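You operate a simulated robot arm through the tools that you are given. There is no shell and no other tool.

Carry out the task below with a simulated two-armed robot. There is one attempt and no reset: what you move stays moved.

JOB
Fit the insert that the green card names into socket 57 and check the plate.
Fine: slide the red bar to FREE first and back to HOLD before you press CHECK. Where these are worked on the way, their far stop is far enough and under half their travel is too little: red bar.

The check looks at the end state, three seconds after you hand in, the way a careful person would. Anything else that was tipped, shoved, dropped, spilled or broken makes it a failure.

ROBOT AND FRAMES
Two 7-joint arms with fingered hands on one trunk that stands fixed in place. Base frame: the origin is at the foot of the trunk, x ahead of it, y to its left, z up; the work surface is at about z = 820. Lengths are in mm, angles in rad, forces in N, time in s.
The left shoulder is at [70, 162, 1221], the right one opposite. With the tool pointing down near the work surface each hand reaches from about 300 to 800 mm from the base axis, measured 20 degrees to its own side. Payload 4 kg a hand.
The tool frame of a hand sits at the grasp point between the pads (the TCP): z along the fingers, y along the line on which they close. The tips reach 26 mm beyond it. The gripper opens to 132 mm; its body begins 73 mm behind the TCP. The gripper is a hand of 4 fingers: y runs from the thumb to the fingers, the wrist lies at [0, 0, -224] in the tool frame, and closing takes about 1.5 s.
Orientation is told as [roll, pitch, yaw] about the base's x, y, z axes, in that order, counted from this pose: with the fingers straight down and closing along the base's y, the tool's x points along the base's -x, its y along +y and its z along -z.

CONTROLS
- The arms move only by the tool step_arm. It takes "left_rows", "right_rows" or both (then of equal length, played together; a hand with none holds still); each is a list of rows, each an object of numbers (a shift or turn left out is 0, a gripper value left out holds the last): "dx", "dy", "dz": the shift along the base's x, y, z in units of 40 mm (1.0 is 40 mm); "rx", "ry", "rz": the turn, a rotation vector about the base's x, y, z in units of 5 degrees (1.0 is 5 degrees). In form: [{"dx": .., "dy": .., "dz": .., "rx": .., "ry": .., "rz": ..}, ...]. A call has 1 to 20 rows; each row shifts and turns the commanded pose from where the row before left it. "left_claw" and "right_claw" are, for a hand that has rows, the finger opening in mm, from 0 to 132, set as the call begins (left out, the last holds). A call with a number of a shift or a turn outside -1 to 1 is refused whole. A row lasts 0.2 s, in which the tool goes at most 50 mm and 0.15 rad; a call with a longer step from one row to the next is refused whole, and so is a gripper value outside its range. A pose out of reach is approached as far as the arm can. The call stops where the force on the tool passes 80 N (or 10 N more than at its start, if that is more) or the arm is blocked; 0.2 s more then pass. The fingers move at their own pace (about 45 mm/s each) and stop on an object; they squeeze with about 22 N. The grip force told is the motor's: it shows also when the fingers shut on nothing. Time passes only in rows, and 0.2 s behind the last, so rows that do not move let the fingers close. It gives the time, the measured TCP pose, the force on the tool (base axes), the opening and the grip force at its end, in the units of the frame above (readings bear some noise), with the torque about the TCP (base axes, N m) and any sound that the robot's microphone picked up.
- Cameras (640 x 400 px; columns grow to the right, rows downward): "scene" is now at [135, -25.9, 1448.3]; the picture's right is [-0.28, -0.96, 0.00], its down [-0.57, 0.16, -0.81] and it looks along [0.78, -0.22, -0.59] (base axes); focal length 312 px, centre (320, 200). "left" rides on the left gripper at [-73, 6, -93] in its tool frame; the picture's right is [-0.08, -1.00, 0.00], its down [0.78, -0.06, -0.62] and it looks along [0.62, -0.05, 0.79] (tool axes); focal length 230 px, centre (320, 200). "right" rides on the right gripper at [73, 6, -94] in its tool frame; the picture's right is [-0.08, 1.00, 0.00], its down [-0.78, -0.06, -0.62] and it looks along [-0.61, -0.05, 0.79] (tool axes); focal length 230 px, centre (320, 200). There is no depth. A picture from a camera that has moved, and an enlarged one, comes with that camera's place and axes in the base frame and with its lens.
- camera(camera): a new picture of that camera. The clock stands still meanwhile.
- raise_lower(by): slides the trunk up (or, below 0, down) by that many mm; the arms and the scene camera ride with it, the base frame stays. It gives what a move gives, with no picture.
- set_fingers(finger1, finger2, finger3, thumb_bend, hand): sets how far each is bent, from 0 (flat) to 1 (curled in); at 0.3 the hand is open as for a grip, at 0.7 the pads meet at the TCP. One left out holds its place. A second passes; each finger stops where it meets its share of the squeeze, and holds until it gets a number again. A gripper value or a shape takes the hand back. It gives what a move gives, with no picture; readings hold the bend of each and the force on the fingers (four entries, about 0 where the hand has none), thumb and palm.
- preshape(shape, hand): the hand has 4 fingers and takes this shape, open, in about a second: jaw (thumb against the fingers, like two jaws); tri (thumb and two fingers); tip (a fingertip pinch); poke (one finger out to press); point (the index stretched); flat (the hand flat); cup (the hand cupped); fist (a fist). The gripper value then closes the fingers along that shape, each until it touches; the sizes above hold for jaw. It gives what a move gives, with no picture.
- pan_tilt(pan, tilt): turns the head with the scene camera to pan (to the left, within 1.501 rad either way) and tilt (down, from -0.506 to 1.204), counted from straight ahead of the robot. It gives what a move gives.
- enlarge(camera, box): a new picture of the part [left, top, right, bottom] of that camera's present view, enlarged. The clock stands still meanwhile.
- job_done(): hands the job in; it is judged then, once.

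Nothing tells you positions but the pictures and the camera data. Unless the task says otherwise, let go and move clear before handing in.

The tools are called after "Request:" as a command line: name --argument value ..., lists and objects as JSON in quotes. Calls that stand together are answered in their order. step_arm: Moves the arms, as the interface text tells. Its arguments: {"type":"object","properties":{"left_rows":{"type":"array","items":{"type":"object","properties":{"dx":{"type":"number"},"dy":{"type":"number"},"dz":{"type":"number"},"rx":{"type":"number"},"ry":{"type":"number"},"rz":{"type":"number"}}}},"left_claw":{"type":"number"},"right_rows":{"type":"array","items":{"type":"object","properties":{"dx":{"type":"number"},"dy":{"type":"number"},"dz":{"type":"number"},"rx":{"type":"number"},"ry":{"type":"number"},"rz":{"type":"number"}}}},"right_claw":{"type":"number"}},"required":[]} The other tools are called the same way: raise_lower (by) moves the trunk up or down; preshape (shape, hand) gives the hand a shape; set_fingers (finger1, finger2, finger3, thumb_bend, hand) moves the fingers one by one; pan_tilt (pan, tilt) turns the head that bears the scene camera; camera (camera) takes a picture; enlarge (camera, box) takes an enlarged picture of a part of a camera's view; job_done () hands the job in.

At the start:

```text
clock: 0.0
left_tcp_pos: [557.2, 44.9, 1210.0]
left_tcp_rot: [0.0, -0.001, 0.001]
left_force: [-0.4, 0.3, -0.1]
left_ft_torque: [0.01, 0.0, 0.01]
left_grip_width: 131.7
left_grip_force: 0.1
left_shape: jaw
left_bend: [0.3, 0.3, 0.3, 0.3]
left_finger forces: [0.0, 0.0, 0.0, 0.0, 0.0, 0.1]
right_tcp_pos: [506.1, -440.1, 1150.9]
right_tcp_rot: [0.0, 0.0, 0.0]
right_force: [0.3, 0.2, -0.1]
right_ft_torque: [0.01, 0.02, -0.04]
right_grip_width: 131.8
right_grip_force: 0.0
right_shape: jaw
right_bend: [0.3, 0.3, 0.3, 0.3]
right_finger forces: [0.0, 0.0, 0.0, 0.0, 0.0, 0.0]
trunk travel left (down, up): [-700.0, 240.0]
head pan, tilt (commanded): [-0.283, 0.63]
```

scene: 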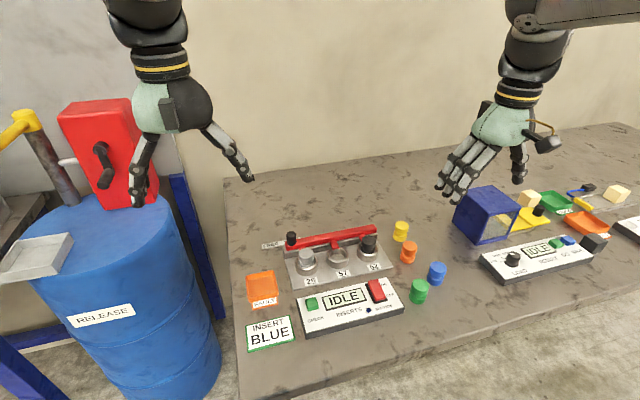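
right: 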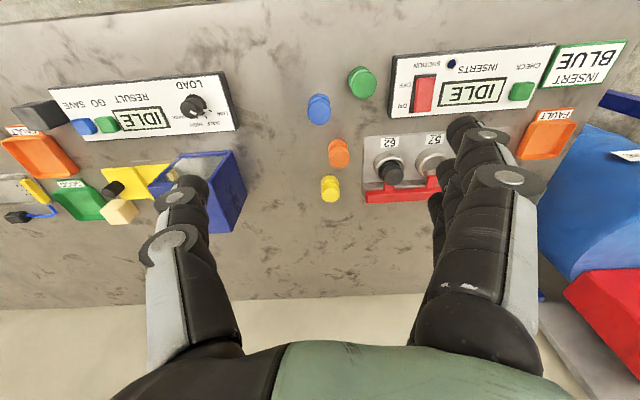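
left: 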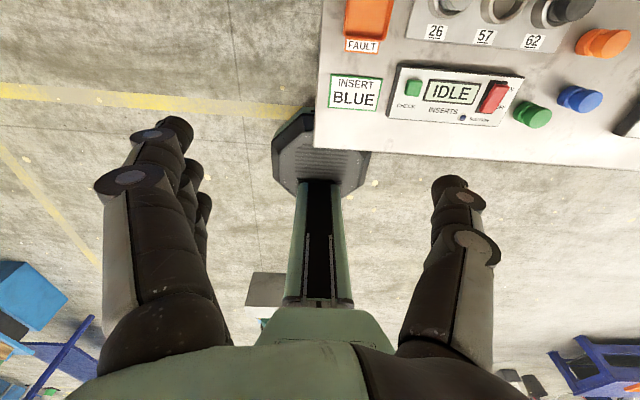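

The green card reads "INSERT BLUE", and the fixture with sockets 26, 57 and 62 sits on the bench with a red bar behind it. I'll look closer at the fixture, panel and inserts before moving anything.

Request:
enlarge --camera "scene" --box '[230, 210, 430, 360]'

Request:
enlarge --camera "right" --box '[300, 40, 620, 220]'

Request:
enlarge --camera "left" --box '[320, 0, 640, 180]'

```text
2.67 times, centred on (330, 285) of scene
camera zoom: at [135.0, -25.9, 1448.3], right [-0.28, -0.96, 0.0], down [-0.57, 0.16, -0.81], along [0.78, -0.22, -0.59], focal length 832 px, centre (293, -27)
```

zoom: 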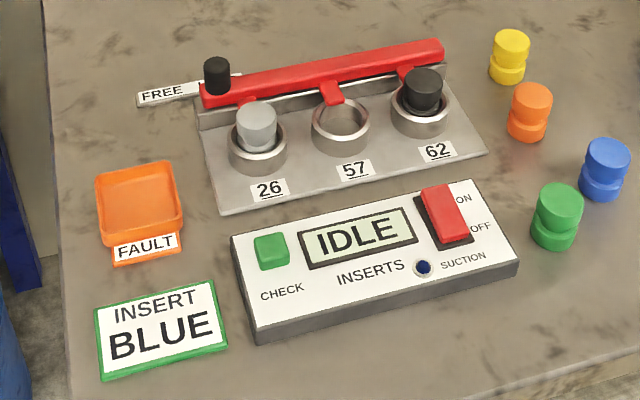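

```text
2.00 times, centred on (460, 130) of right
camera zoom: at [433.0, -434.6, 1243.0], right [0.08, 1.0, 0.0], down [0.78, -0.06, 0.62], along [0.61, -0.05, -0.79], focal length 460 px, centre (40, 340)
```

zoom: 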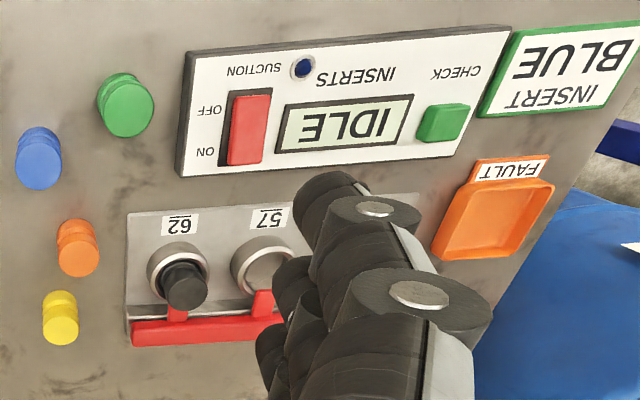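

```text
2.00 times, centred on (480, 90) of left
camera zoom: at [629.3, 49.4, 1303.9], right [0.08, -1.0, 0.0], down [-0.78, -0.06, 0.62], along [-0.62, -0.05, -0.79], focal length 460 px, centre (0, 420)
```

zoom: 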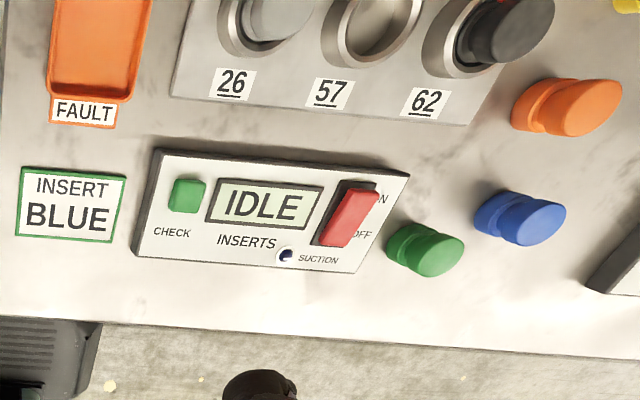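

The inserts stand to the right of the fixture, with blue the second from the front. I'll zoom in more on the inserts, the bar with its labels, and the sockets to get sizes.

Request:
enlarge --camera "scene" --box '[385, 210, 465, 310]'

Request:
enlarge --camera "scene" --box '[255, 215, 345, 275]'

Request:
enlarge --camera "scene" --box '[320, 215, 410, 275]'

Request:
enlarge --camera "right" --box '[280, 60, 440, 210]'

Request:
enlarge --camera "left" --box '[400, 0, 640, 150]'

```text
4.00 times, centred on (425, 260) of scene
camera zoom: at [135.0, -25.9, 1448.3], right [-0.28, -0.96, 0.0], down [-0.57, 0.16, -0.81], along [0.78, -0.22, -0.59], focal length 1249 px, centre (-100, -40)
```

zoom: 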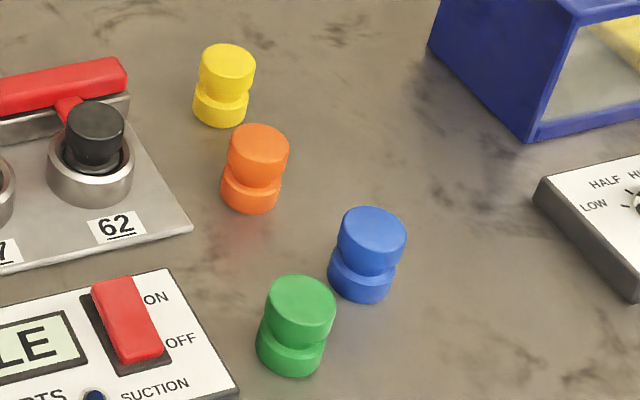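

```text
6.67 times, centred on (300, 245) of scene
camera zoom: at [135.0, -25.9, 1448.3], right [-0.28, -0.96, 0.0], down [-0.57, 0.16, -0.81], along [0.78, -0.22, -0.59], focal length 2081 px, centre (453, -100)
```

zoom: 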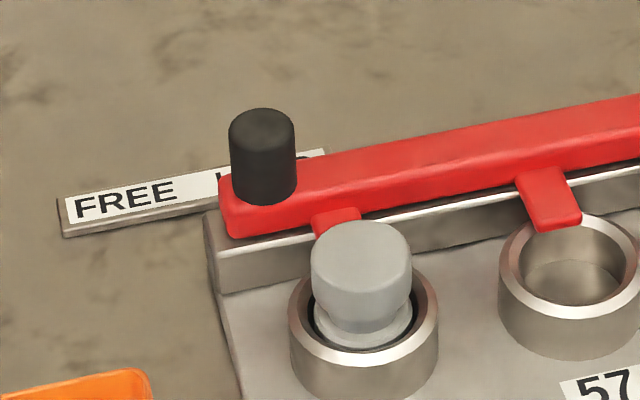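

```text
6.67 times, centred on (365, 245) of scene
camera zoom: at [135.0, -25.9, 1448.3], right [-0.28, -0.96, 0.0], down [-0.57, 0.16, -0.81], along [0.78, -0.22, -0.59], focal length 2081 px, centre (20, -100)
```

zoom: 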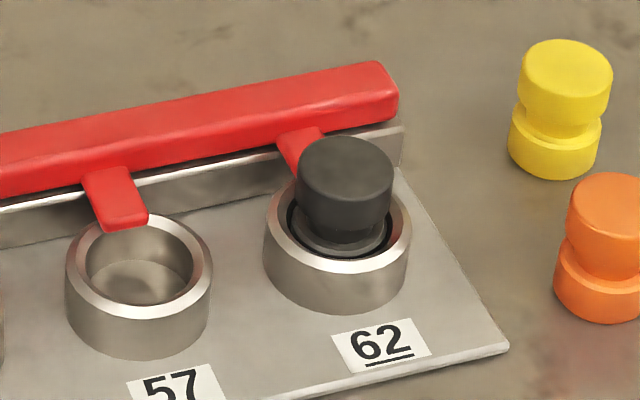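

```text
2.67 times, centred on (360, 135) of right
camera zoom: at [433.0, -434.6, 1243.0], right [0.08, 1.0, 0.0], down [0.78, -0.06, 0.62], along [0.61, -0.05, -0.79], focal length 614 px, centre (213, 373)
```

zoom: 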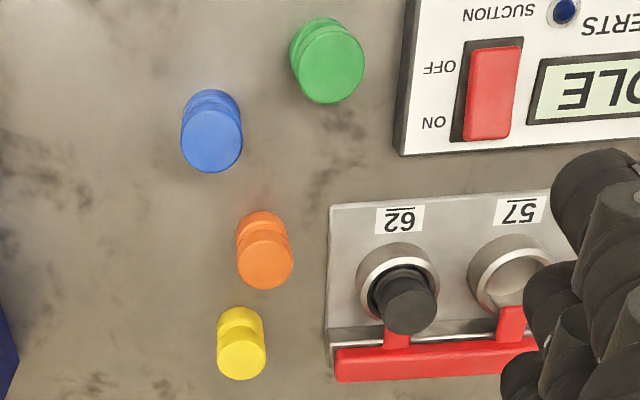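

```text
2.67 times, centred on (520, 75) of left
camera zoom: at [629.3, 49.4, 1303.9], right [0.08, -1.0, 0.0], down [-0.78, -0.06, 0.62], along [-0.62, -0.05, -0.79], focal length 614 px, centre (-213, 533)
```

zoom: 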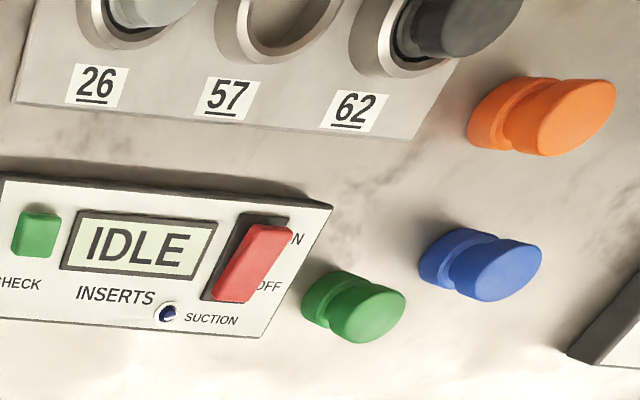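

The fixture looks almost square to the base axes: socket 57 is near (670, -230), the black bar knob near (740, -125), and the blue insert near (550, -450). I'll move the right hand, high up, over the fixture so its camera gives me a second view to triangulate from.

Request:
step_arm --right_rows '[{"dx": 0.45, "dy": 0.8, "dz": -0.3}, {"dx": 0.45, "dy": 0.8, "dz": -0.3}, {"dx": 0.45, "dy": 0.8, "dz": -0.3}, {"dx": 0.45, "dy": 0.8, "dz": -0.3}, {"dx": 0.45, "dy": 0.8, "dz": -0.3}, {"dx": 0.45, "dy": 0.8, "dz": -0.3}, {}]'

Request:
camera --camera "right"

Request:
camera --camera "scene"

```text
clock: 1.6
left_tcp_pos: [558.0, 46.0, 1210.8]
left_tcp_rot: [0.001, 0.0, 0.0]
left_force: [-0.4, -0.4, -0.5]
left_ft_torque: [0.01, 0.0, -0.01]
left_grip_width: 132.0
left_grip_force: 0.0
left_shape: jaw
left_bend: [0.3, 0.3, 0.3, 0.3]
left_finger forces: [0.1, 0.0, 0.1, 0.0, 0.0, 0.0]
right_tcp_pos: [589.2, -262.1, 1068.3]
right_tcp_rot: [0.004, -0.005, 0.0]
right_force: [0.1, 0.3, 0.3]
right_ft_torque: [-0.02, 0.03, 0.0]
right_grip_width: 132.0
right_grip_force: 0.0
right_shape: jaw
right_bend: [0.3, 0.3, 0.3, 0.3]
right_finger forces: [0.0, 0.0, 0.0, 0.0, 0.0, 0.0]
right hand out of reach, approached as far as the arm can: row 5, 6
trunk travel left (down, up): [-700.0, 240.0]
head pan, tilt (commanded): [-0.283, 0.63]
```

```text
taken
camera right: at [516.6, -256.0, 1160.7], right [0.08, 1.0, 0.0], down [0.78, -0.06, 0.62], along [0.62, -0.05, -0.78], focal length 230 px, centre (320, 200)
```

right: 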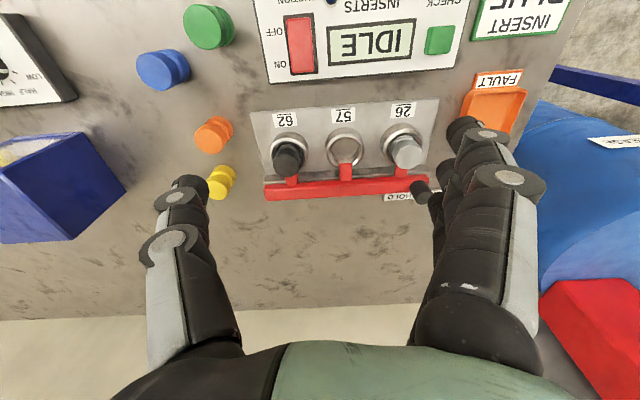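

```text
taken
camera scene: at [134.9, -25.8, 1448.4], right [-0.28, -0.96, 0.0], down [-0.57, 0.16, -0.81], along [0.78, -0.23, -0.59], focal length 312 px, centre (320, 200)
```

scene: 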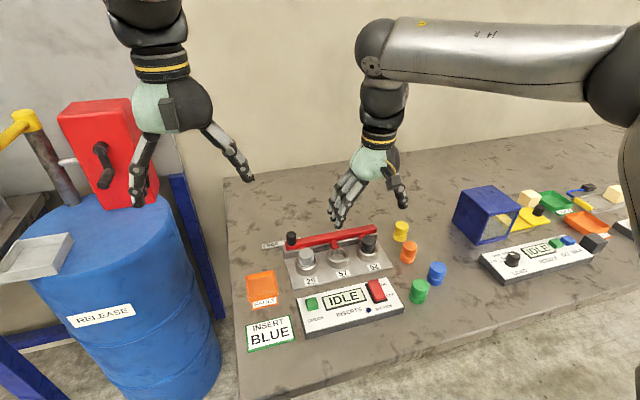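

The right camera now sees all three sockets, the bar, the knob and the HOLD label. I'll enlarge these areas to measure them precisely.

Request:
enlarge --camera "right" --box '[250, 90, 440, 210]'

Request:
enlarge --camera "right" --box '[120, 0, 300, 112]'

Request:
enlarge --camera "right" --box '[250, 0, 480, 120]'

Request:
enlarge --camera "scene" --box '[255, 205, 415, 305]'

```text
3.33 times, centred on (345, 150) of right
camera zoom: at [516.6, -256.0, 1160.7], right [0.08, 1.0, 0.0], down [0.78, -0.06, 0.62], along [0.62, -0.05, -0.78], focal length 767 px, centre (237, 367)
```

zoom: 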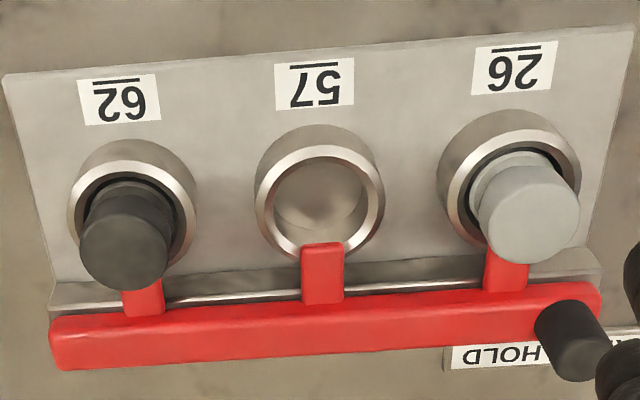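

```text
3.56 times, centred on (210, 56) of right
camera zoom: at [516.6, -256.0, 1160.7], right [0.08, 1.0, 0.0], down [0.78, -0.06, 0.62], along [0.62, -0.05, -0.78], focal length 818 px, centre (711, 712)
```

zoom: 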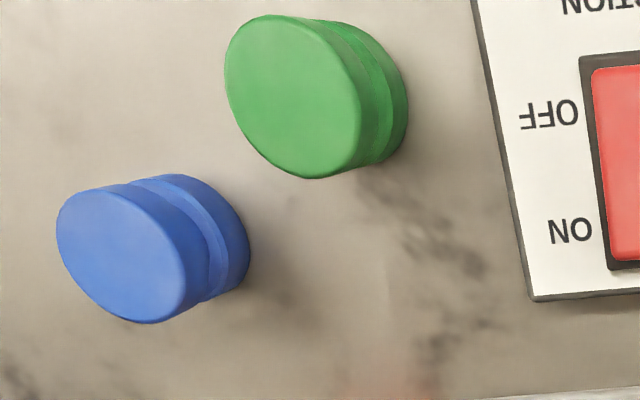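

```text
2.78 times, centred on (365, 60) of right
camera zoom: at [516.6, -256.0, 1160.7], right [0.08, 1.0, 0.0], down [0.78, -0.06, 0.62], along [0.62, -0.05, -0.78], focal length 640 px, centre (195, 590)
```

zoom: 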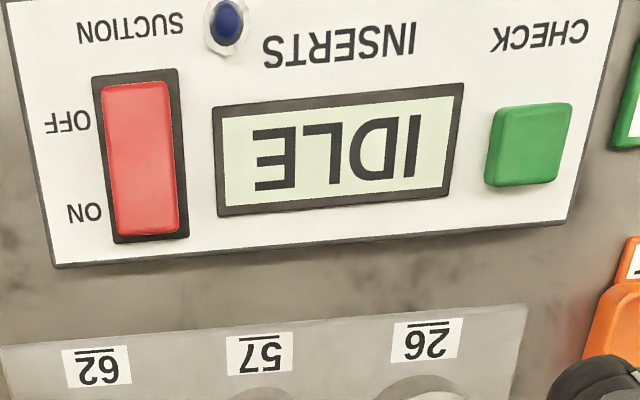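

```text
4.00 times, centred on (335, 255) of scene
camera zoom: at [134.9, -25.8, 1448.4], right [-0.28, -0.96, 0.0], down [-0.57, 0.16, -0.81], along [0.78, -0.23, -0.59], focal length 1249 px, centre (260, -20)
```

zoom: 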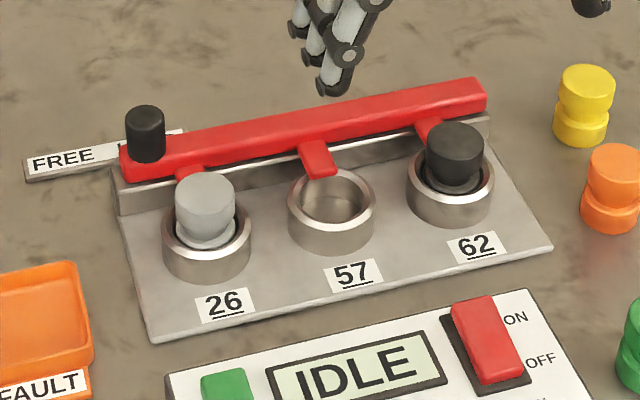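

By triangulation, the socket 57 rim is at about (670, -230, 857), the knob at (729, -122, z 870–900), and the blue insert at (550, -447, z 820–865). FREE is roughly 55–60 mm to the left of HOLD. High up the arm was at its reach limit, so I'll go lower and forward toward the knob and see whether that helps.

Request:
step_arm --right_rows '[{"dx": 0.2, "dy": 0.3, "dz": -0.7}, {"dx": 0.4, "dy": 0.4, "dz": -0.7}, {"dx": 0.5, "dy": 0.5, "dz": -0.6}, {"dx": 0.5, "dy": 0.5, "dz": -0.6}, {}]' --right_claw 70

```text
clock: 2.8
left_tcp_pos: [556.7, 45.0, 1210.1]
left_tcp_rot: [0.0, -0.001, 0.0]
left_force: [0.1, 0.2, 0.8]
left_ft_torque: [-0.01, 0.02, 0.01]
left_grip_width: 131.7
left_grip_force: 0.0
left_shape: jaw
left_bend: [0.3, 0.3, 0.3, 0.3]
left_finger forces: [0.1, 0.1, 0.1, 0.0, 0.0, 0.1]
right_tcp_pos: [587.9, -240.1, 973.4]
right_tcp_rot: [0.001, -0.001, -0.001]
right_force: [-0.2, 0.1, -0.3]
right_ft_torque: [-0.02, 0.01, 0.0]
right_grip_width: 70.7
right_grip_force: 0.1
right_shape: jaw
right_bend: [0.72, 0.72, 0.72, 0.7]
right_finger forces: [0.0, 0.1, 0.0, 0.0, 0.1, 0.0]
right hand out of reach, approached as far as the arm can: row 1, 2, 3, 4
trunk travel left (down, up): [-700.0, 240.0]
head pan, tilt (commanded): [-0.283, 0.63]
```

The hand stalled near x = 588, short of where it should reach. I'll look at the arm's posture to see what limits it.

Request:
pan_tilt --pan -0.5 --tilt 0.35

Request:
camera --camera "scene"

Request:
camera --camera "right"

Request:
camera --camera "left"

```text
clock: 3.6
left_tcp_pos: [558.1, 44.7, 1209.6]
left_tcp_rot: [0.001, -0.002, 0.0]
left_force: [0.5, 0.4, -0.1]
left_ft_torque: [0.01, 0.0, -0.02]
left_grip_width: 131.9
left_grip_force: 0.1
left_shape: jaw
left_bend: [0.3, 0.3, 0.3, 0.3]
left_finger forces: [0.0, 0.1, 0.0, 0.1, 0.0, 0.0]
right_tcp_pos: [587.5, -241.0, 972.2]
right_tcp_rot: [0.002, -0.002, 0.0]
right_force: [0.3, -0.5, -0.2]
right_ft_torque: [0.06, -0.05, -0.02]
right_grip_width: 70.8
right_grip_force: 0.1
right_shape: jaw
right_bend: [0.72, 0.72, 0.72, 0.7]
right_finger forces: [0.1, 0.0, 0.1, 0.0, 0.0, 0.0]
trunk travel left (down, up): [-700.0, 240.0]
head pan, tilt (commanded): [-0.499, 0.351]
```

```text
taken
camera scene: at [132.8, -46.0, 1473.7], right [-0.48, -0.88, 0.0], down [-0.3, 0.16, -0.94], along [0.82, -0.45, -0.34], focal length 312 px, centre (320, 200)
```

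scene: 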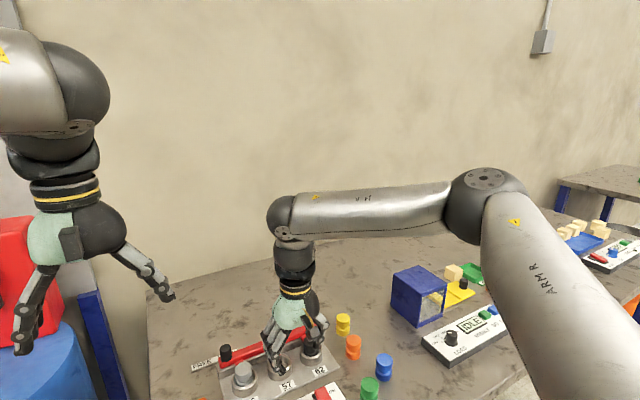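

```text
taken
camera right: at [515.1, -234.7, 1065.0], right [0.08, 1.0, 0.0], down [0.78, -0.06, 0.62], along [0.62, -0.05, -0.79], focal length 230 px, centre (320, 200)
```

right: 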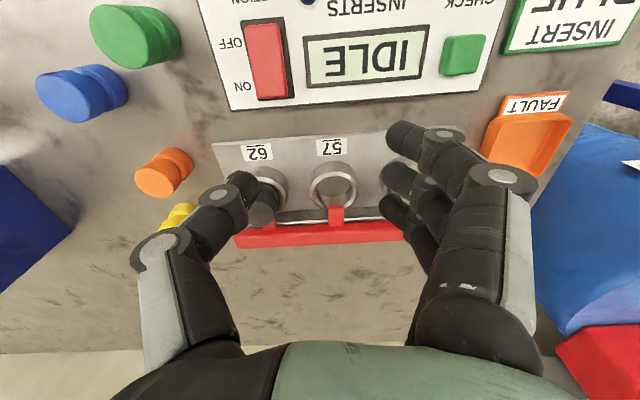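

```text
taken
camera left: at [629.3, 49.5, 1303.9], right [0.08, -1.0, 0.0], down [-0.78, -0.06, 0.62], along [-0.62, -0.05, -0.79], focal length 230 px, centre (320, 200)
```

left: 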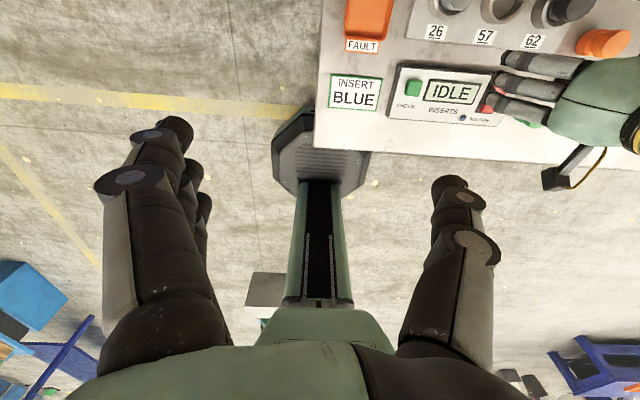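

The arm isn't stretched out, since the elbow is bent far to the right, so this looks like a joint limit tied to the hand's yaw. I'll test a small forward step with a yaw turn to see whether that frees it.

Request:
step_arm --right_rows '[{"rz": 1.0}, {"rz": 1.0}, {"rz": 1.0}, {"rz": 1.0}, {}]'

```text
clock: 4.8
left_tcp_pos: [558.7, 44.7, 1211.1]
left_tcp_rot: [0.0, 0.003, -0.001]
left_force: [-0.7, 0.0, 0.4]
left_ft_torque: [0.0, -0.04, 0.01]
left_grip_width: 131.7
left_grip_force: 0.0
left_shape: jaw
left_bend: [0.3, 0.3, 0.3, 0.3]
left_finger forces: [0.0, 0.0, 0.1, 0.0, 0.0, 0.0]
right_tcp_pos: [587.4, -240.4, 973.2]
right_tcp_rot: [-0.001, 0.0, 0.352]
right_force: [0.6, 0.6, -0.6]
right_ft_torque: [-0.04, 0.01, 0.02]
right_grip_width: 71.0
right_grip_force: 0.1
right_shape: jaw
right_bend: [0.72, 0.72, 0.72, 0.7]
right_finger forces: [0.1, 0.0, 0.0, 0.1, 0.0, 0.0]
trunk travel left (down, up): [-700.0, 240.0]
head pan, tilt (commanded): [-0.499, 0.351]
```

The yaw turn worked freely and held position. Now I'll test moving forward and left at this yaw.

Request:
step_arm --right_rows '[{"dx": 0.5}, {"dx": 0.5}, {"dx": 0.5}, {}]'

```text
clock: 5.8
left_tcp_pos: [556.1, 45.5, 1212.0]
left_tcp_rot: [0.001, 0.0, 0.0]
left_force: [0.3, 0.1, 0.4]
left_ft_torque: [0.04, -0.05, -0.02]
left_grip_width: 131.7
left_grip_force: 0.0
left_shape: jaw
left_bend: [0.3, 0.3, 0.3, 0.3]
left_finger forces: [0.0, 0.0, 0.0, 0.0, 0.0, 0.1]
right_tcp_pos: [606.5, -266.4, 979.4]
right_tcp_rot: [0.002, -0.003, 0.348]
right_force: [0.3, 0.4, 0.2]
right_ft_torque: [0.03, 0.01, -0.02]
right_grip_width: 70.6
right_grip_force: 0.0
right_shape: jaw
right_bend: [0.72, 0.72, 0.72, 0.7]
right_finger forces: [0.0, 0.1, 0.0, 0.1, 0.0, 0.1]
right hand out of reach, approached as far as the arm can: row 1, 2, 3
trunk travel left (down, up): [-700.0, 240.0]
head pan, tilt (commanded): [-0.499, 0.351]
```

The hand is sliding along a reach boundary. I'll check whether going lower, where the reach is quoted, opens it up.

Request:
step_arm --right_rows '[{"dz": -0.6}, {"dz": -0.6}, {"dx": 0.5}, {"dx": 0.5}, {}]'

```text
clock: 7.0
left_tcp_pos: [556.7, 44.4, 1210.7]
left_tcp_rot: [0.001, 0.0, 0.002]
left_force: [1.2, 0.6, 1.1]
left_ft_torque: [0.0, -0.01, 0.0]
left_grip_width: 131.7
left_grip_force: 0.1
left_shape: jaw
left_bend: [0.3, 0.3, 0.3, 0.3]
left_finger forces: [0.0, 0.1, 0.0, 0.0, 0.0, 0.0]
right_tcp_pos: [609.8, -287.6, 942.9]
right_tcp_rot: [0.001, -0.004, 0.349]
right_force: [0.3, 0.7, 0.0]
right_ft_torque: [0.05, 0.03, 0.0]
right_grip_width: 70.6
right_grip_force: 0.1
right_shape: jaw
right_bend: [0.72, 0.72, 0.72, 0.7]
right_finger forces: [0.1, 0.0, 0.1, 0.1, 0.0, 0.0]
right hand out of reach, approached as far as the arm can: row 1, 2, 3, 4
trunk travel left (down, up): [-700.0, 240.0]
head pan, tilt (commanded): [-0.499, 0.351]
```

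Reach gets tighter as the hand moves left and down, which suggests a joint limit in this elbow posture. I'll move right along the boundary and then forward to find where the arm extends freely.

Request:
step_arm --right_rows '[{"dx": -0.3, "dy": -0.8}, {"dy": -0.8}, {"dx": 0.5}, {"dx": 0.5}, {"dx": 0.5}, {"dx": 0.5}, {}]'

Request:
camera --camera "scene"

```text
clock: 8.6
left_tcp_pos: [556.9, 44.5, 1210.3]
left_tcp_rot: [0.001, 0.001, 0.0]
left_force: [0.0, -0.1, 0.1]
left_ft_torque: [0.0, -0.01, 0.0]
left_grip_width: 131.5
left_grip_force: 0.0
left_shape: jaw
left_bend: [0.3, 0.3, 0.3, 0.3]
left_finger forces: [0.1, 0.0, 0.0, 0.0, 0.1, 0.0]
right_tcp_pos: [638.3, -360.0, 951.5]
right_tcp_rot: [0.0, -0.004, 0.349]
right_force: [0.7, 0.0, -0.5]
right_ft_torque: [0.0, -0.03, 0.01]
right_grip_width: 70.5
right_grip_force: 0.1
right_shape: jaw
right_bend: [0.72, 0.72, 0.72, 0.7]
right_finger forces: [0.1, 0.0, 0.0, 0.0, 0.0, 0.1]
right hand out of reach, approached as far as the arm can: row 4, 5, 6
trunk travel left (down, up): [-700.0, 240.0]
head pan, tilt (commanded): [-0.499, 0.351]
```

```text
taken
camera scene: at [132.9, -46.5, 1473.7], right [-0.48, -0.88, 0.0], down [-0.3, 0.16, -0.94], along [0.82, -0.45, -0.34], focal length 312 px, centre (320, 200)
```

scene: 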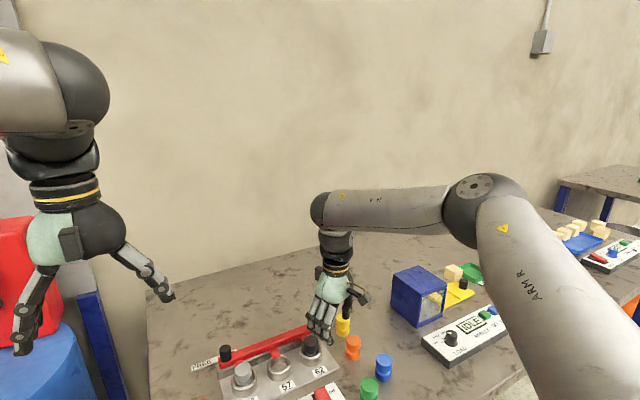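

The reach arc fits a circle around a stuck elbow, so the shoulder seems to be at a joint limit with the elbow up. Putting the shoulder nearer wrist height should free it. I'll back the hand off and up, then lower the trunk.

Request:
step_arm --right_rows '[{"dx": -0.5, "dz": 0.7}, {"dx": -0.5, "dz": 0.7}, {"dx": -0.5, "dz": 0.7}, {"dx": -0.5, "dz": 0.7}, {}]'

Request:
raise_lower --by -100

```text
clock: 9.8
left_tcp_pos: [558.3, 45.2, 1210.1]
left_tcp_rot: [0.0, -0.001, 0.001]
left_force: [-0.6, 0.0, 0.2]
left_ft_torque: [0.03, 0.01, 0.02]
left_grip_width: 131.7
left_grip_force: 0.1
left_shape: jaw
left_bend: [0.3, 0.3, 0.3, 0.3]
left_finger forces: [0.0, 0.0, 0.0, 0.1, 0.0, 0.1]
right_tcp_pos: [558.9, -360.2, 1063.8]
right_tcp_rot: [0.001, 0.002, 0.346]
right_force: [0.2, -0.4, -0.6]
right_ft_torque: [0.02, 0.03, 0.01]
right_grip_width: 70.4
right_grip_force: 0.1
right_shape: jaw
right_bend: [0.72, 0.72, 0.72, 0.7]
right_finger forces: [0.1, 0.0, 0.0, 0.1, 0.0, 0.1]
trunk travel left (down, up): [-700.0, 240.0]
head pan, tilt (commanded): [-0.499, 0.351]
```

```text
clock: 11.1
left_tcp_pos: [557.3, 44.9, 1109.9]
left_tcp_rot: [0.0, 0.0, 0.001]
left_force: [-0.9, 0.1, 0.5]
left_ft_torque: [-0.01, 0.01, 0.0]
left_grip_width: 131.8
left_grip_force: 0.2
left_shape: jaw
left_bend: [0.3, 0.3, 0.3, 0.3]
left_finger forces: [0.0, 0.0, 0.1, 0.0, 0.0, 0.1]
right_tcp_pos: [557.7, -359.5, 964.9]
right_tcp_rot: [0.0, -0.001, 0.35]
right_force: [0.2, 0.2, 0.7]
right_ft_torque: [-0.01, -0.03, -0.01]
right_grip_width: 70.6
right_grip_force: 0.1
right_shape: jaw
right_bend: [0.72, 0.72, 0.72, 0.7]
right_finger forces: [0.1, 0.0, 0.0, 0.0, 0.1, 0.0]
trunk travel left (down, up): [-600.0, 340.0]
head pan, tilt (commanded): [-0.499, 0.351]
```

The trunk is 100 mm lower and the shoulder is now at about z = 1121. I'll test forward and left motion toward the fixture at a safe height.

Request:
step_arm --right_rows '[{"dx": 0.8, "dy": 0.5}, {"dx": 0.8, "dy": 0.5}, {"dx": 0.8, "dy": 0.5}, {"dx": 0.5, "dy": 0.5}, {}]'

Request:
camera --camera "scene"

```text
clock: 12.3
left_tcp_pos: [557.9, 44.3, 1110.2]
left_tcp_rot: [0.002, 0.001, 0.0]
left_force: [1.1, -0.1, -0.1]
left_ft_torque: [-0.01, 0.03, 0.02]
left_grip_width: 131.7
left_grip_force: 0.1
left_shape: jaw
left_bend: [0.3, 0.3, 0.3, 0.3]
left_finger forces: [0.0, 0.1, 0.0, 0.1, 0.0, 0.0]
right_tcp_pos: [619.0, -303.3, 947.4]
right_tcp_rot: [0.001, -0.005, 0.352]
right_force: [0.8, 0.2, 0.6]
right_ft_torque: [0.03, -0.02, 0.02]
right_grip_width: 70.6
right_grip_force: 0.0
right_shape: jaw
right_bend: [0.72, 0.72, 0.72, 0.7]
right_finger forces: [0.1, 0.0, 0.0, 0.0, 0.0, 0.0]
right hand out of reach, approached as far as the arm can: row 2, 3, 4
trunk travel left (down, up): [-600.0, 340.0]
head pan, tilt (commanded): [-0.499, 0.351]
```

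```text
taken
camera scene: at [132.8, -46.6, 1373.7], right [-0.48, -0.88, 0.0], down [-0.3, 0.16, -0.94], along [0.82, -0.45, -0.34], focal length 312 px, centre (320, 200)
```

scene: 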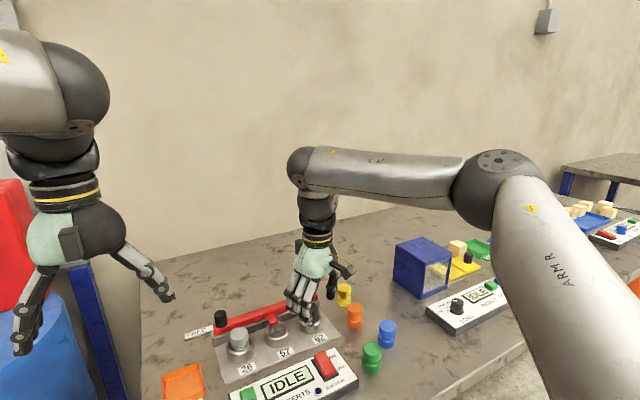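

The boundary depends on azimuth and not on height. Next I'll check whether hand yaw shifts it, by turning the other way and pushing forward again at a safe height.

Request:
step_arm --right_rows '[{"dx": -0.3, "dz": 0.3, "rz": -1}, {"rz": -1}, {"rz": -1}, {"rz": -1}, {"rz": -1}, {"rz": -1}, {"rz": -1}, {"rz": -1}, {"dx": 0.6}, {"dx": 0.6}, {"dx": 0.6}, {}]'

```text
clock: 14.9
left_tcp_pos: [555.7, 45.0, 1110.8]
left_tcp_rot: [-0.001, -0.001, 0.001]
left_force: [0.5, 0.4, 0.2]
left_ft_torque: [0.02, 0.02, 0.01]
left_grip_width: 132.0
left_grip_force: 0.1
left_shape: jaw
left_bend: [0.3, 0.3, 0.3, 0.3]
left_finger forces: [0.0, 0.0, 0.0, 0.0, 0.0, 0.0]
right_tcp_pos: [627.3, -321.1, 940.5]
right_tcp_rot: [0.004, -0.003, -0.349]
right_force: [-0.4, 0.1, -0.3]
right_ft_torque: [-0.01, 0.0, 0.01]
right_grip_width: 70.5
right_grip_force: 0.1
right_shape: jaw
right_bend: [0.72, 0.72, 0.72, 0.7]
right_finger forces: [0.0, 0.1, 0.0, 0.0, 0.0, 0.0]
right hand out of reach, approached as far as the arm can: row 9, 10, 11
trunk travel left (down, up): [-600.0, 340.0]
head pan, tilt (commanded): [-0.499, 0.351]
```

Yaw makes no difference, so the limit is in the shoulder or elbow. The left arm's starting pose, with its wrist well above the shoulder, reaches further inward, so a lower trunk may help. Before lowering more, I'll check what is around the left arm.

Request:
pan_tilt --pan 0.6 --tilt 0.5

Request:
camera --camera "scene"

Request:
camera --camera "left"

Request:
pan_tilt --pan -1.3 --tilt 0.5

Request:
camera --camera "scene"

```text
clock: 16.2
left_tcp_pos: [557.3, 44.1, 1110.7]
left_tcp_rot: [-0.001, 0.0, -0.001]
left_force: [1.3, -0.2, -1.0]
left_ft_torque: [0.01, -0.01, 0.02]
left_grip_width: 131.5
left_grip_force: 0.1
left_shape: jaw
left_bend: [0.3, 0.3, 0.3, 0.3]
left_finger forces: [0.0, 0.0, 0.1, 0.1, 0.1, 0.0]
right_tcp_pos: [627.0, -321.2, 939.4]
right_tcp_rot: [0.003, -0.003, -0.349]
right_force: [0.4, 0.1, 0.1]
right_ft_torque: [0.0, -0.02, 0.0]
right_grip_width: 71.0
right_grip_force: 0.1
right_shape: jaw
right_bend: [0.72, 0.72, 0.72, 0.7]
right_finger forces: [0.1, 0.0, 0.0, 0.0, 0.0, 0.1]
trunk travel left (down, up): [-600.0, 340.0]
head pan, tilt (commanded): [0.6, 0.499]
```

```text
taken
camera scene: at [126.2, 49.8, 1360.1], right [0.56, -0.83, 0.0], down [-0.4, -0.27, -0.88], along [0.72, 0.5, -0.48], focal length 312 px, centre (320, 200)
```

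scene: 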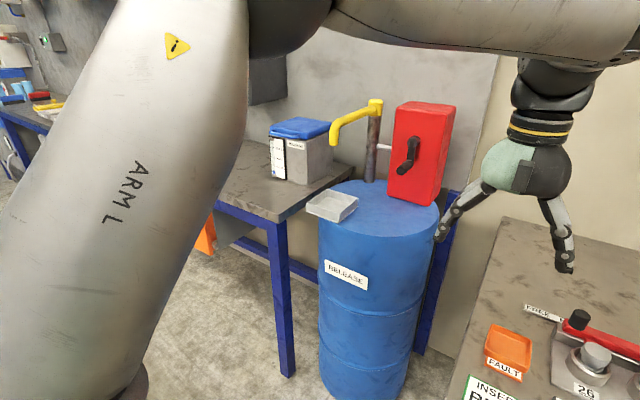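

```text
taken
camera left: at [629.3, 49.4, 1203.9], right [0.08, -1.0, 0.0], down [-0.78, -0.06, 0.62], along [-0.62, -0.05, -0.79], focal length 230 px, centre (320, 200)
```

left: 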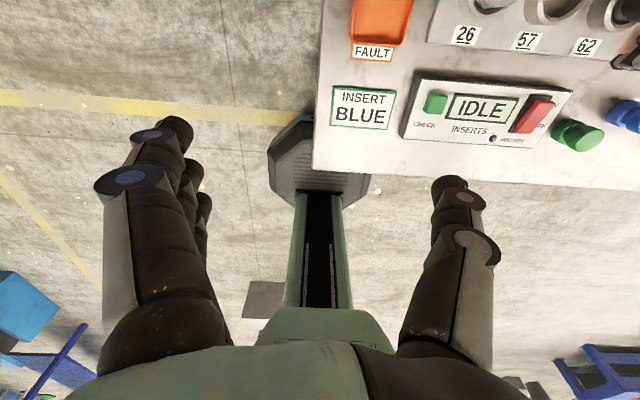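

```text
clock: 18.1
left_tcp_pos: [557.5, 44.6, 1111.0]
left_tcp_rot: [0.0, -0.001, 0.001]
left_force: [-1.0, 0.6, -0.6]
left_ft_torque: [0.01, -0.02, -0.01]
left_grip_width: 131.8
left_grip_force: 0.0
left_shape: jaw
left_bend: [0.3, 0.3, 0.3, 0.3]
left_finger forces: [0.1, 0.1, 0.0, 0.0, 0.0, 0.1]
right_tcp_pos: [626.7, -321.3, 940.3]
right_tcp_rot: [0.004, -0.004, -0.348]
right_force: [0.9, 0.1, -0.3]
right_ft_torque: [0.02, 0.0, 0.02]
right_grip_width: 70.7
right_grip_force: 0.1
right_shape: jaw
right_bend: [0.72, 0.72, 0.72, 0.7]
right_finger forces: [0.1, 0.0, 0.0, 0.0, 0.1, 0.1]
trunk travel left (down, up): [-600.0, 340.0]
head pan, tilt (commanded): [-1.3, 0.499]
```

```text
taken
camera scene: at [75.4, -89.2, 1360.0], right [-0.96, -0.27, 0.0], down [-0.13, 0.46, -0.88], along [0.23, -0.85, -0.48], focal length 312 px, centre (320, 200)
```

scene: 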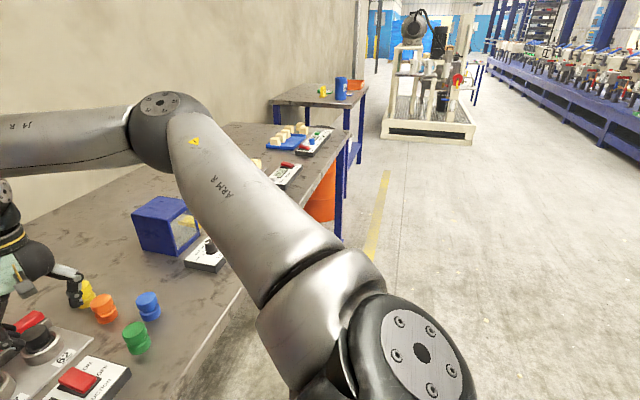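

The drum and its red box are well beyond x = 700, clear of the left arm. I'll raise the right hand, lower the trunk another 150 mm and test forward again.

Request:
step_arm --right_rows '[{"dx": -0.5, "dz": 0.8}, {"dx": -0.5, "dz": 0.8}, {"dx": -0.5, "dz": 0.8}, {"dz": 0.9}, {"dz": 0.9}, {}]'

Request:
raise_lower --by -150

Request:
step_arm --right_rows '[{"dx": 0.7, "dy": 0.6}, {"dx": 0.7, "dy": 0.6}, {"dx": 0.7, "dy": 0.6}, {"dx": 0.7, "dy": 0.3}, {}]'

```text
clock: 19.5
left_tcp_pos: [558.3, 44.7, 1110.1]
left_tcp_rot: [0.0, 0.001, 0.0]
left_force: [-0.2, 0.1, -0.1]
left_ft_torque: [0.01, 0.02, -0.01]
left_grip_width: 131.7
left_grip_force: 0.1
left_shape: jaw
left_bend: [0.3, 0.3, 0.3, 0.3]
left_finger forces: [0.0, 0.1, 0.1, 0.1, 0.1, 0.1]
right_tcp_pos: [541.5, -329.2, 1082.5]
right_tcp_rot: [0.005, -0.005, -0.347]
right_force: [0.3, -0.1, 0.2]
right_ft_torque: [0.0, 0.01, -0.01]
right_grip_width: 70.5
right_grip_force: 0.0
right_shape: jaw
right_bend: [0.72, 0.72, 0.72, 0.7]
right_finger forces: [0.0, 0.0, 0.0, 0.1, 0.1, 0.1]
right hand out of reach, approached as far as the arm can: row 4, 5
trunk travel left (down, up): [-600.0, 340.0]
head pan, tilt (commanded): [-1.3, 0.499]
```

```text
clock: 21.3
left_tcp_pos: [556.3, 45.3, 960.7]
left_tcp_rot: [0.0, -0.001, -0.001]
left_force: [0.8, -0.2, 1.2]
left_ft_torque: [0.0, 0.02, 0.0]
left_grip_width: 132.2
left_grip_force: 0.0
left_shape: jaw
left_bend: [0.3, 0.3, 0.3, 0.3]
left_finger forces: [0.0, 0.0, 0.0, 0.1, 0.1, 0.0]
right_tcp_pos: [541.1, -329.4, 933.5]
right_tcp_rot: [0.006, -0.006, -0.35]
right_force: [0.0, -0.5, -0.3]
right_ft_torque: [-0.04, -0.02, -0.01]
right_grip_width: 70.6
right_grip_force: 0.0
right_shape: jaw
right_bend: [0.72, 0.72, 0.72, 0.7]
right_finger forces: [0.1, 0.0, 0.0, 0.0, 0.0, 0.0]
trunk travel left (down, up): [-450.0, 490.0]
head pan, tilt (commanded): [-1.3, 0.499]
```

```text
clock: 22.5
left_tcp_pos: [556.0, 45.6, 960.9]
left_tcp_rot: [0.001, 0.0, 0.001]
left_force: [-0.2, -0.3, -0.4]
left_ft_torque: [-0.02, 0.0, 0.01]
left_grip_width: 131.8
left_grip_force: 0.0
left_shape: jaw
left_bend: [0.3, 0.3, 0.3, 0.3]
left_finger forces: [0.1, 0.1, 0.0, 0.0, 0.0, 0.0]
right_tcp_pos: [573.1, -277.7, 875.1]
right_tcp_rot: [0.011, -0.007, -0.348]
right_force: [0.3, 0.0, 0.0]
right_ft_torque: [0.02, 0.0, -0.02]
right_grip_width: 70.4
right_grip_force: 0.2
right_shape: jaw
right_bend: [0.72, 0.72, 0.72, 0.7]
right_finger forces: [0.2, 0.0, 0.0, 0.0, 0.0, 0.1]
right hand out of reach, approached as far as the arm can: row 1, 2, 3, 4
trunk travel left (down, up): [-450.0, 490.0]
head pan, tilt (commanded): [-1.3, 0.499]
```

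That move drifted downward: the tips are now near z = 849 over the panel, with no contact force. I'll lift straight up using the trunk, check nothing was touched, and then try the other direction with the trunk higher.

Request:
raise_lower --by 250

Request:
pan_tilt --pan -0.3 --tilt 0.65

Request:
camera --camera "scene"

```text
clock: 25.1
left_tcp_pos: [556.7, 44.0, 1210.8]
left_tcp_rot: [-0.002, 0.0, 0.0]
left_force: [-0.5, 0.0, -0.3]
left_ft_torque: [-0.01, 0.01, 0.01]
left_grip_width: 131.8
left_grip_force: 0.1
left_shape: jaw
left_bend: [0.3, 0.3, 0.3, 0.3]
left_finger forces: [0.0, 0.0, 0.1, 0.1, 0.0, 0.0]
right_tcp_pos: [572.3, -277.9, 1124.6]
right_tcp_rot: [0.012, -0.008, -0.348]
right_force: [0.1, -0.1, -0.4]
right_ft_torque: [0.04, 0.0, -0.02]
right_grip_width: 70.8
right_grip_force: 0.0
right_shape: jaw
right_bend: [0.72, 0.72, 0.72, 0.7]
right_finger forces: [0.0, 0.0, 0.0, 0.0, 0.0, 0.0]
trunk travel left (down, up): [-700.0, 240.0]
head pan, tilt (commanded): [-1.3, 0.499]
```

```text
clock: 26.3
left_tcp_pos: [556.8, 44.1, 1209.9]
left_tcp_rot: [0.0, 0.0, 0.001]
left_force: [0.7, 0.1, 0.0]
left_ft_torque: [0.0, 0.0, 0.0]
left_grip_width: 132.0
left_grip_force: 0.0
left_shape: jaw
left_bend: [0.3, 0.3, 0.3, 0.3]
left_finger forces: [0.0, 0.0, 0.1, 0.0, 0.0, 0.0]
right_tcp_pos: [572.2, -278.7, 1125.0]
right_tcp_rot: [0.01, -0.008, -0.351]
right_force: [-0.1, -0.2, -0.3]
right_ft_torque: [0.03, -0.03, -0.02]
right_grip_width: 70.4
right_grip_force: 0.1
right_shape: jaw
right_bend: [0.72, 0.72, 0.72, 0.7]
right_finger forces: [0.0, 0.1, 0.0, 0.1, 0.1, 0.1]
trunk travel left (down, up): [-700.0, 240.0]
head pan, tilt (commanded): [-0.3, 0.649]
```

```text
taken
camera scene: at [134.0, -27.3, 1446.7], right [-0.3, -0.96, 0.0], down [-0.58, 0.18, -0.8], along [0.76, -0.24, -0.6], focal length 312 px, centre (320, 200)
```

scene: 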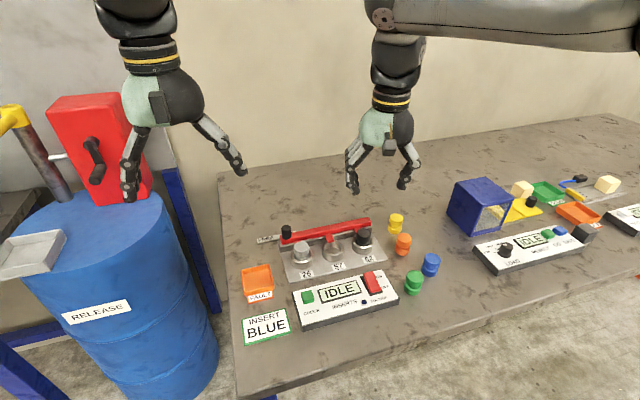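

Nothing was disturbed and the display still reads IDLE. Next I'll raise the trunk 150 mm so the arm comes from above, bring the hand back down, and test forward again while watching z.

Request:
raise_lower --by 150

Request:
step_arm --right_rows '[{"dx": -0.6, "dz": -0.8}, {"dx": -0.4, "dz": -0.9}, {"dz": -1}, {"dz": -1}, {"dz": -1}, {"dz": -1}, {"dz": -1}, {"dz": -1}, {}]'

```text
clock: 28.1
left_tcp_pos: [556.5, 44.7, 1359.8]
left_tcp_rot: [-0.001, 0.0, -0.001]
left_force: [0.2, -0.4, -0.1]
left_ft_torque: [-0.01, -0.04, 0.01]
left_grip_width: 131.9
left_grip_force: 0.1
left_shape: jaw
left_bend: [0.3, 0.3, 0.3, 0.3]
left_finger forces: [0.0, 0.1, 0.1, 0.0, 0.0, 0.0]
right_tcp_pos: [573.4, -277.4, 1274.2]
right_tcp_rot: [0.011, -0.01, -0.35]
right_force: [0.3, 0.0, 0.3]
right_ft_torque: [-0.01, -0.03, -0.02]
right_grip_width: 70.5
right_grip_force: 0.1
right_shape: jaw
right_bend: [0.72, 0.72, 0.72, 0.7]
right_finger forces: [0.1, 0.0, 0.0, 0.0, 0.0, 0.1]
trunk travel left (down, up): [-850.0, 90.0]
head pan, tilt (commanded): [-0.3, 0.649]
```

```text
clock: 30.1
left_tcp_pos: [556.5, 44.3, 1360.5]
left_tcp_rot: [0.001, 0.0, -0.001]
left_force: [-0.2, -1.0, -0.4]
left_ft_torque: [0.0, 0.0, 0.0]
left_grip_width: 131.7
left_grip_force: 0.1
left_shape: jaw
left_bend: [0.3, 0.3, 0.3, 0.3]
left_finger forces: [0.1, 0.0, 0.0, 0.0, 0.0, 0.1]
right_tcp_pos: [528.1, -281.7, 972.8]
right_tcp_rot: [0.013, -0.01, -0.349]
right_force: [0.5, 0.9, -1.5]
right_ft_torque: [-0.01, -0.01, -0.03]
right_grip_width: 70.6
right_grip_force: 0.0
right_shape: jaw
right_bend: [0.72, 0.72, 0.72, 0.7]
right_finger forces: [0.0, 0.1, 0.0, 0.0, 0.0, 0.0]
right hand out of reach, approached as far as the arm can: row 8
trunk travel left (down, up): [-850.0, 90.0]
head pan, tilt (commanded): [-0.3, 0.649]
```

Request:
step_arm --right_rows '[{"dx": 0.5, "dz": 0.2}, {"dx": 0.5, "dz": 0.2}, {"dx": 0.5}, {"dx": 0.5}, {}]'

Request:
pan_tilt --pan -0.7 --tilt 0.65

Request:
camera --camera "scene"

```text
clock: 31.3
left_tcp_pos: [556.9, 43.9, 1359.5]
left_tcp_rot: [0.0, 0.0, 0.001]
left_force: [-0.4, -0.6, 0.0]
left_ft_torque: [-0.01, 0.0, -0.01]
left_grip_width: 131.6
left_grip_force: 0.1
left_shape: jaw
left_bend: [0.3, 0.3, 0.3, 0.3]
left_finger forces: [0.0, 0.0, 0.1, 0.1, 0.0, 0.1]
right_tcp_pos: [579.8, -299.9, 1012.6]
right_tcp_rot: [0.015, -0.012, -0.35]
right_force: [-1.0, 0.3, -0.1]
right_ft_torque: [0.02, 0.01, 0.0]
right_grip_width: 70.4
right_grip_force: 0.1
right_shape: jaw
right_bend: [0.72, 0.72, 0.72, 0.7]
right_finger forces: [0.0, 0.1, 0.0, 0.0, 0.2, 0.0]
right hand out of reach, approached as far as the arm can: row 1, 2, 3, 4
trunk travel left (down, up): [-850.0, 90.0]
head pan, tilt (commanded): [-0.3, 0.649]
```

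```text
clock: 32.1
left_tcp_pos: [556.8, 44.2, 1361.6]
left_tcp_rot: [-0.001, 0.0, 0.0]
left_force: [0.1, 0.0, 0.1]
left_ft_torque: [0.0, -0.01, 0.0]
left_grip_width: 131.9
left_grip_force: 0.0
left_shape: jaw
left_bend: [0.3, 0.3, 0.3, 0.3]
left_finger forces: [0.0, 0.0, 0.0, 0.1, 0.1, 0.1]
right_tcp_pos: [580.8, -299.0, 1010.7]
right_tcp_rot: [0.014, -0.01, -0.347]
right_force: [-0.1, -0.6, -0.1]
right_ft_torque: [0.02, 0.05, -0.03]
right_grip_width: 70.6
right_grip_force: 0.0
right_shape: jaw
right_bend: [0.72, 0.72, 0.72, 0.7]
right_finger forces: [0.1, 0.1, 0.0, 0.0, 0.0, 0.0]
trunk travel left (down, up): [-850.0, 90.0]
head pan, tilt (commanded): [-0.7, 0.649]
```

```text
taken
camera scene: at [117.5, -57.3, 1596.7], right [-0.64, -0.77, 0.0], down [-0.46, 0.39, -0.8], along [0.61, -0.51, -0.6], focal length 312 px, centre (320, 200)
```

scene: 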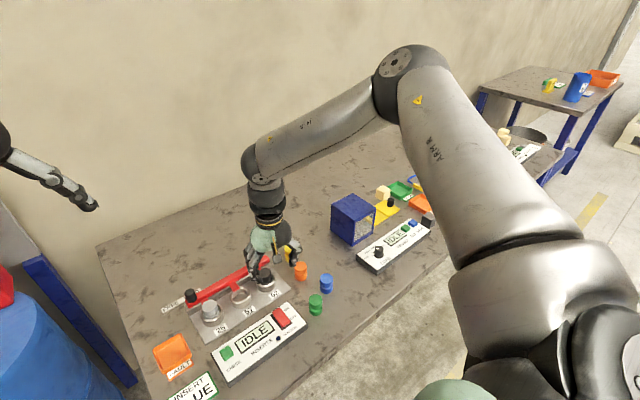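

The elbow stays put in every test, so this arm posture itself is the constraint. I'll move the left hand out to its own side for room, then bring the right hand up and in toward the body, to change the elbow posture before extending again.

Request:
step_arm --left_rows '[{"dy": 0.6, "dx": -0.2}, {"dy": 0.8, "dx": -0.2}, {"dy": 0.8, "dx": -0.2}, {"dy": 0.8, "dx": -0.2}, {"dy": 0.8, "dx": -0.2}, {"dy": 0.8, "dx": -0.2}, {}, {}]' --right_rows '[{"dx": -0.5, "dz": 0.9}, {"dx": -0.5, "dz": 0.9}, {"dx": -0.5, "dz": 0.9}, {"dx": -0.5, "dz": 0.9}, {"dx": -0.5, "dz": 0.9}, {"dx": -0.5, "dz": 0.9}, {"dx": -0.5, "dz": 0.9}, {}]'

```text
clock: 33.9
left_tcp_pos: [509.6, 228.8, 1360.7]
left_tcp_rot: [0.001, 0.001, -0.002]
left_force: [-0.2, -0.7, 0.5]
left_ft_torque: [0.0, 0.03, -0.03]
left_grip_width: 132.0
left_grip_force: 0.1
left_shape: jaw
left_bend: [0.3, 0.3, 0.3, 0.3]
left_finger forces: [0.0, 0.1, 0.0, 0.0, 0.0, 0.1]
right_tcp_pos: [441.0, -300.4, 1263.8]
right_tcp_rot: [0.01, -0.007, -0.35]
right_force: [0.6, 0.0, -0.5]
right_ft_torque: [-0.01, 0.02, -0.02]
right_grip_width: 70.4
right_grip_force: 0.1
right_shape: jaw
right_bend: [0.72, 0.72, 0.72, 0.7]
right_finger forces: [0.0, 0.1, 0.0, 0.0, 0.0, 0.0]
trunk travel left (down, up): [-850.0, 90.0]
head pan, tilt (commanded): [-0.7, 0.649]
```

Now I'll turn the yaw back to zero and move the hand inward (left) while it's close to the body.

Request:
step_arm --right_rows '[{"dy": 0.8, "rz": 1}, {"dy": 0.8, "rz": 1}, {"dy": 0.8, "rz": 1}, {"dy": 0.8, "rz": 1}, {"dy": 0.8}, {"dy": 0.8}, {"dy": 0.5}, {}]'

Request:
camera --camera "scene"

```text
clock: 35.7
left_tcp_pos: [509.4, 229.4, 1360.7]
left_tcp_rot: [0.0, 0.001, 0.0]
left_force: [0.3, 0.1, -0.8]
left_ft_torque: [-0.06, 0.0, 0.04]
left_grip_width: 131.8
left_grip_force: 0.0
left_shape: jaw
left_bend: [0.3, 0.3, 0.3, 0.3]
left_finger forces: [0.0, 0.0, 0.1, 0.1, 0.2, 0.1]
right_tcp_pos: [438.5, -130.7, 1264.9]
right_tcp_rot: [0.015, -0.01, 0.0]
right_force: [-0.3, -0.1, 0.0]
right_ft_torque: [0.0, 0.02, -0.01]
right_grip_width: 70.6
right_grip_force: 0.0
right_shape: jaw
right_bend: [0.72, 0.72, 0.72, 0.7]
right_finger forces: [0.0, 0.0, 0.1, 0.0, 0.0, 0.0]
right hand out of reach, approached as far as the arm can: row 6, 7
trunk travel left (down, up): [-850.0, 90.0]
head pan, tilt (commanded): [-0.7, 0.649]
```

```text
taken
camera scene: at [117.9, -56.7, 1596.7], right [-0.64, -0.76, 0.0], down [-0.46, 0.39, -0.8], along [0.61, -0.51, -0.6], focal length 312 px, centre (320, 200)
```

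scene: 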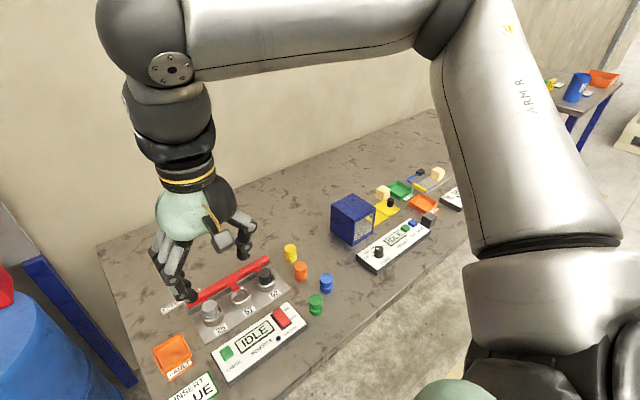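

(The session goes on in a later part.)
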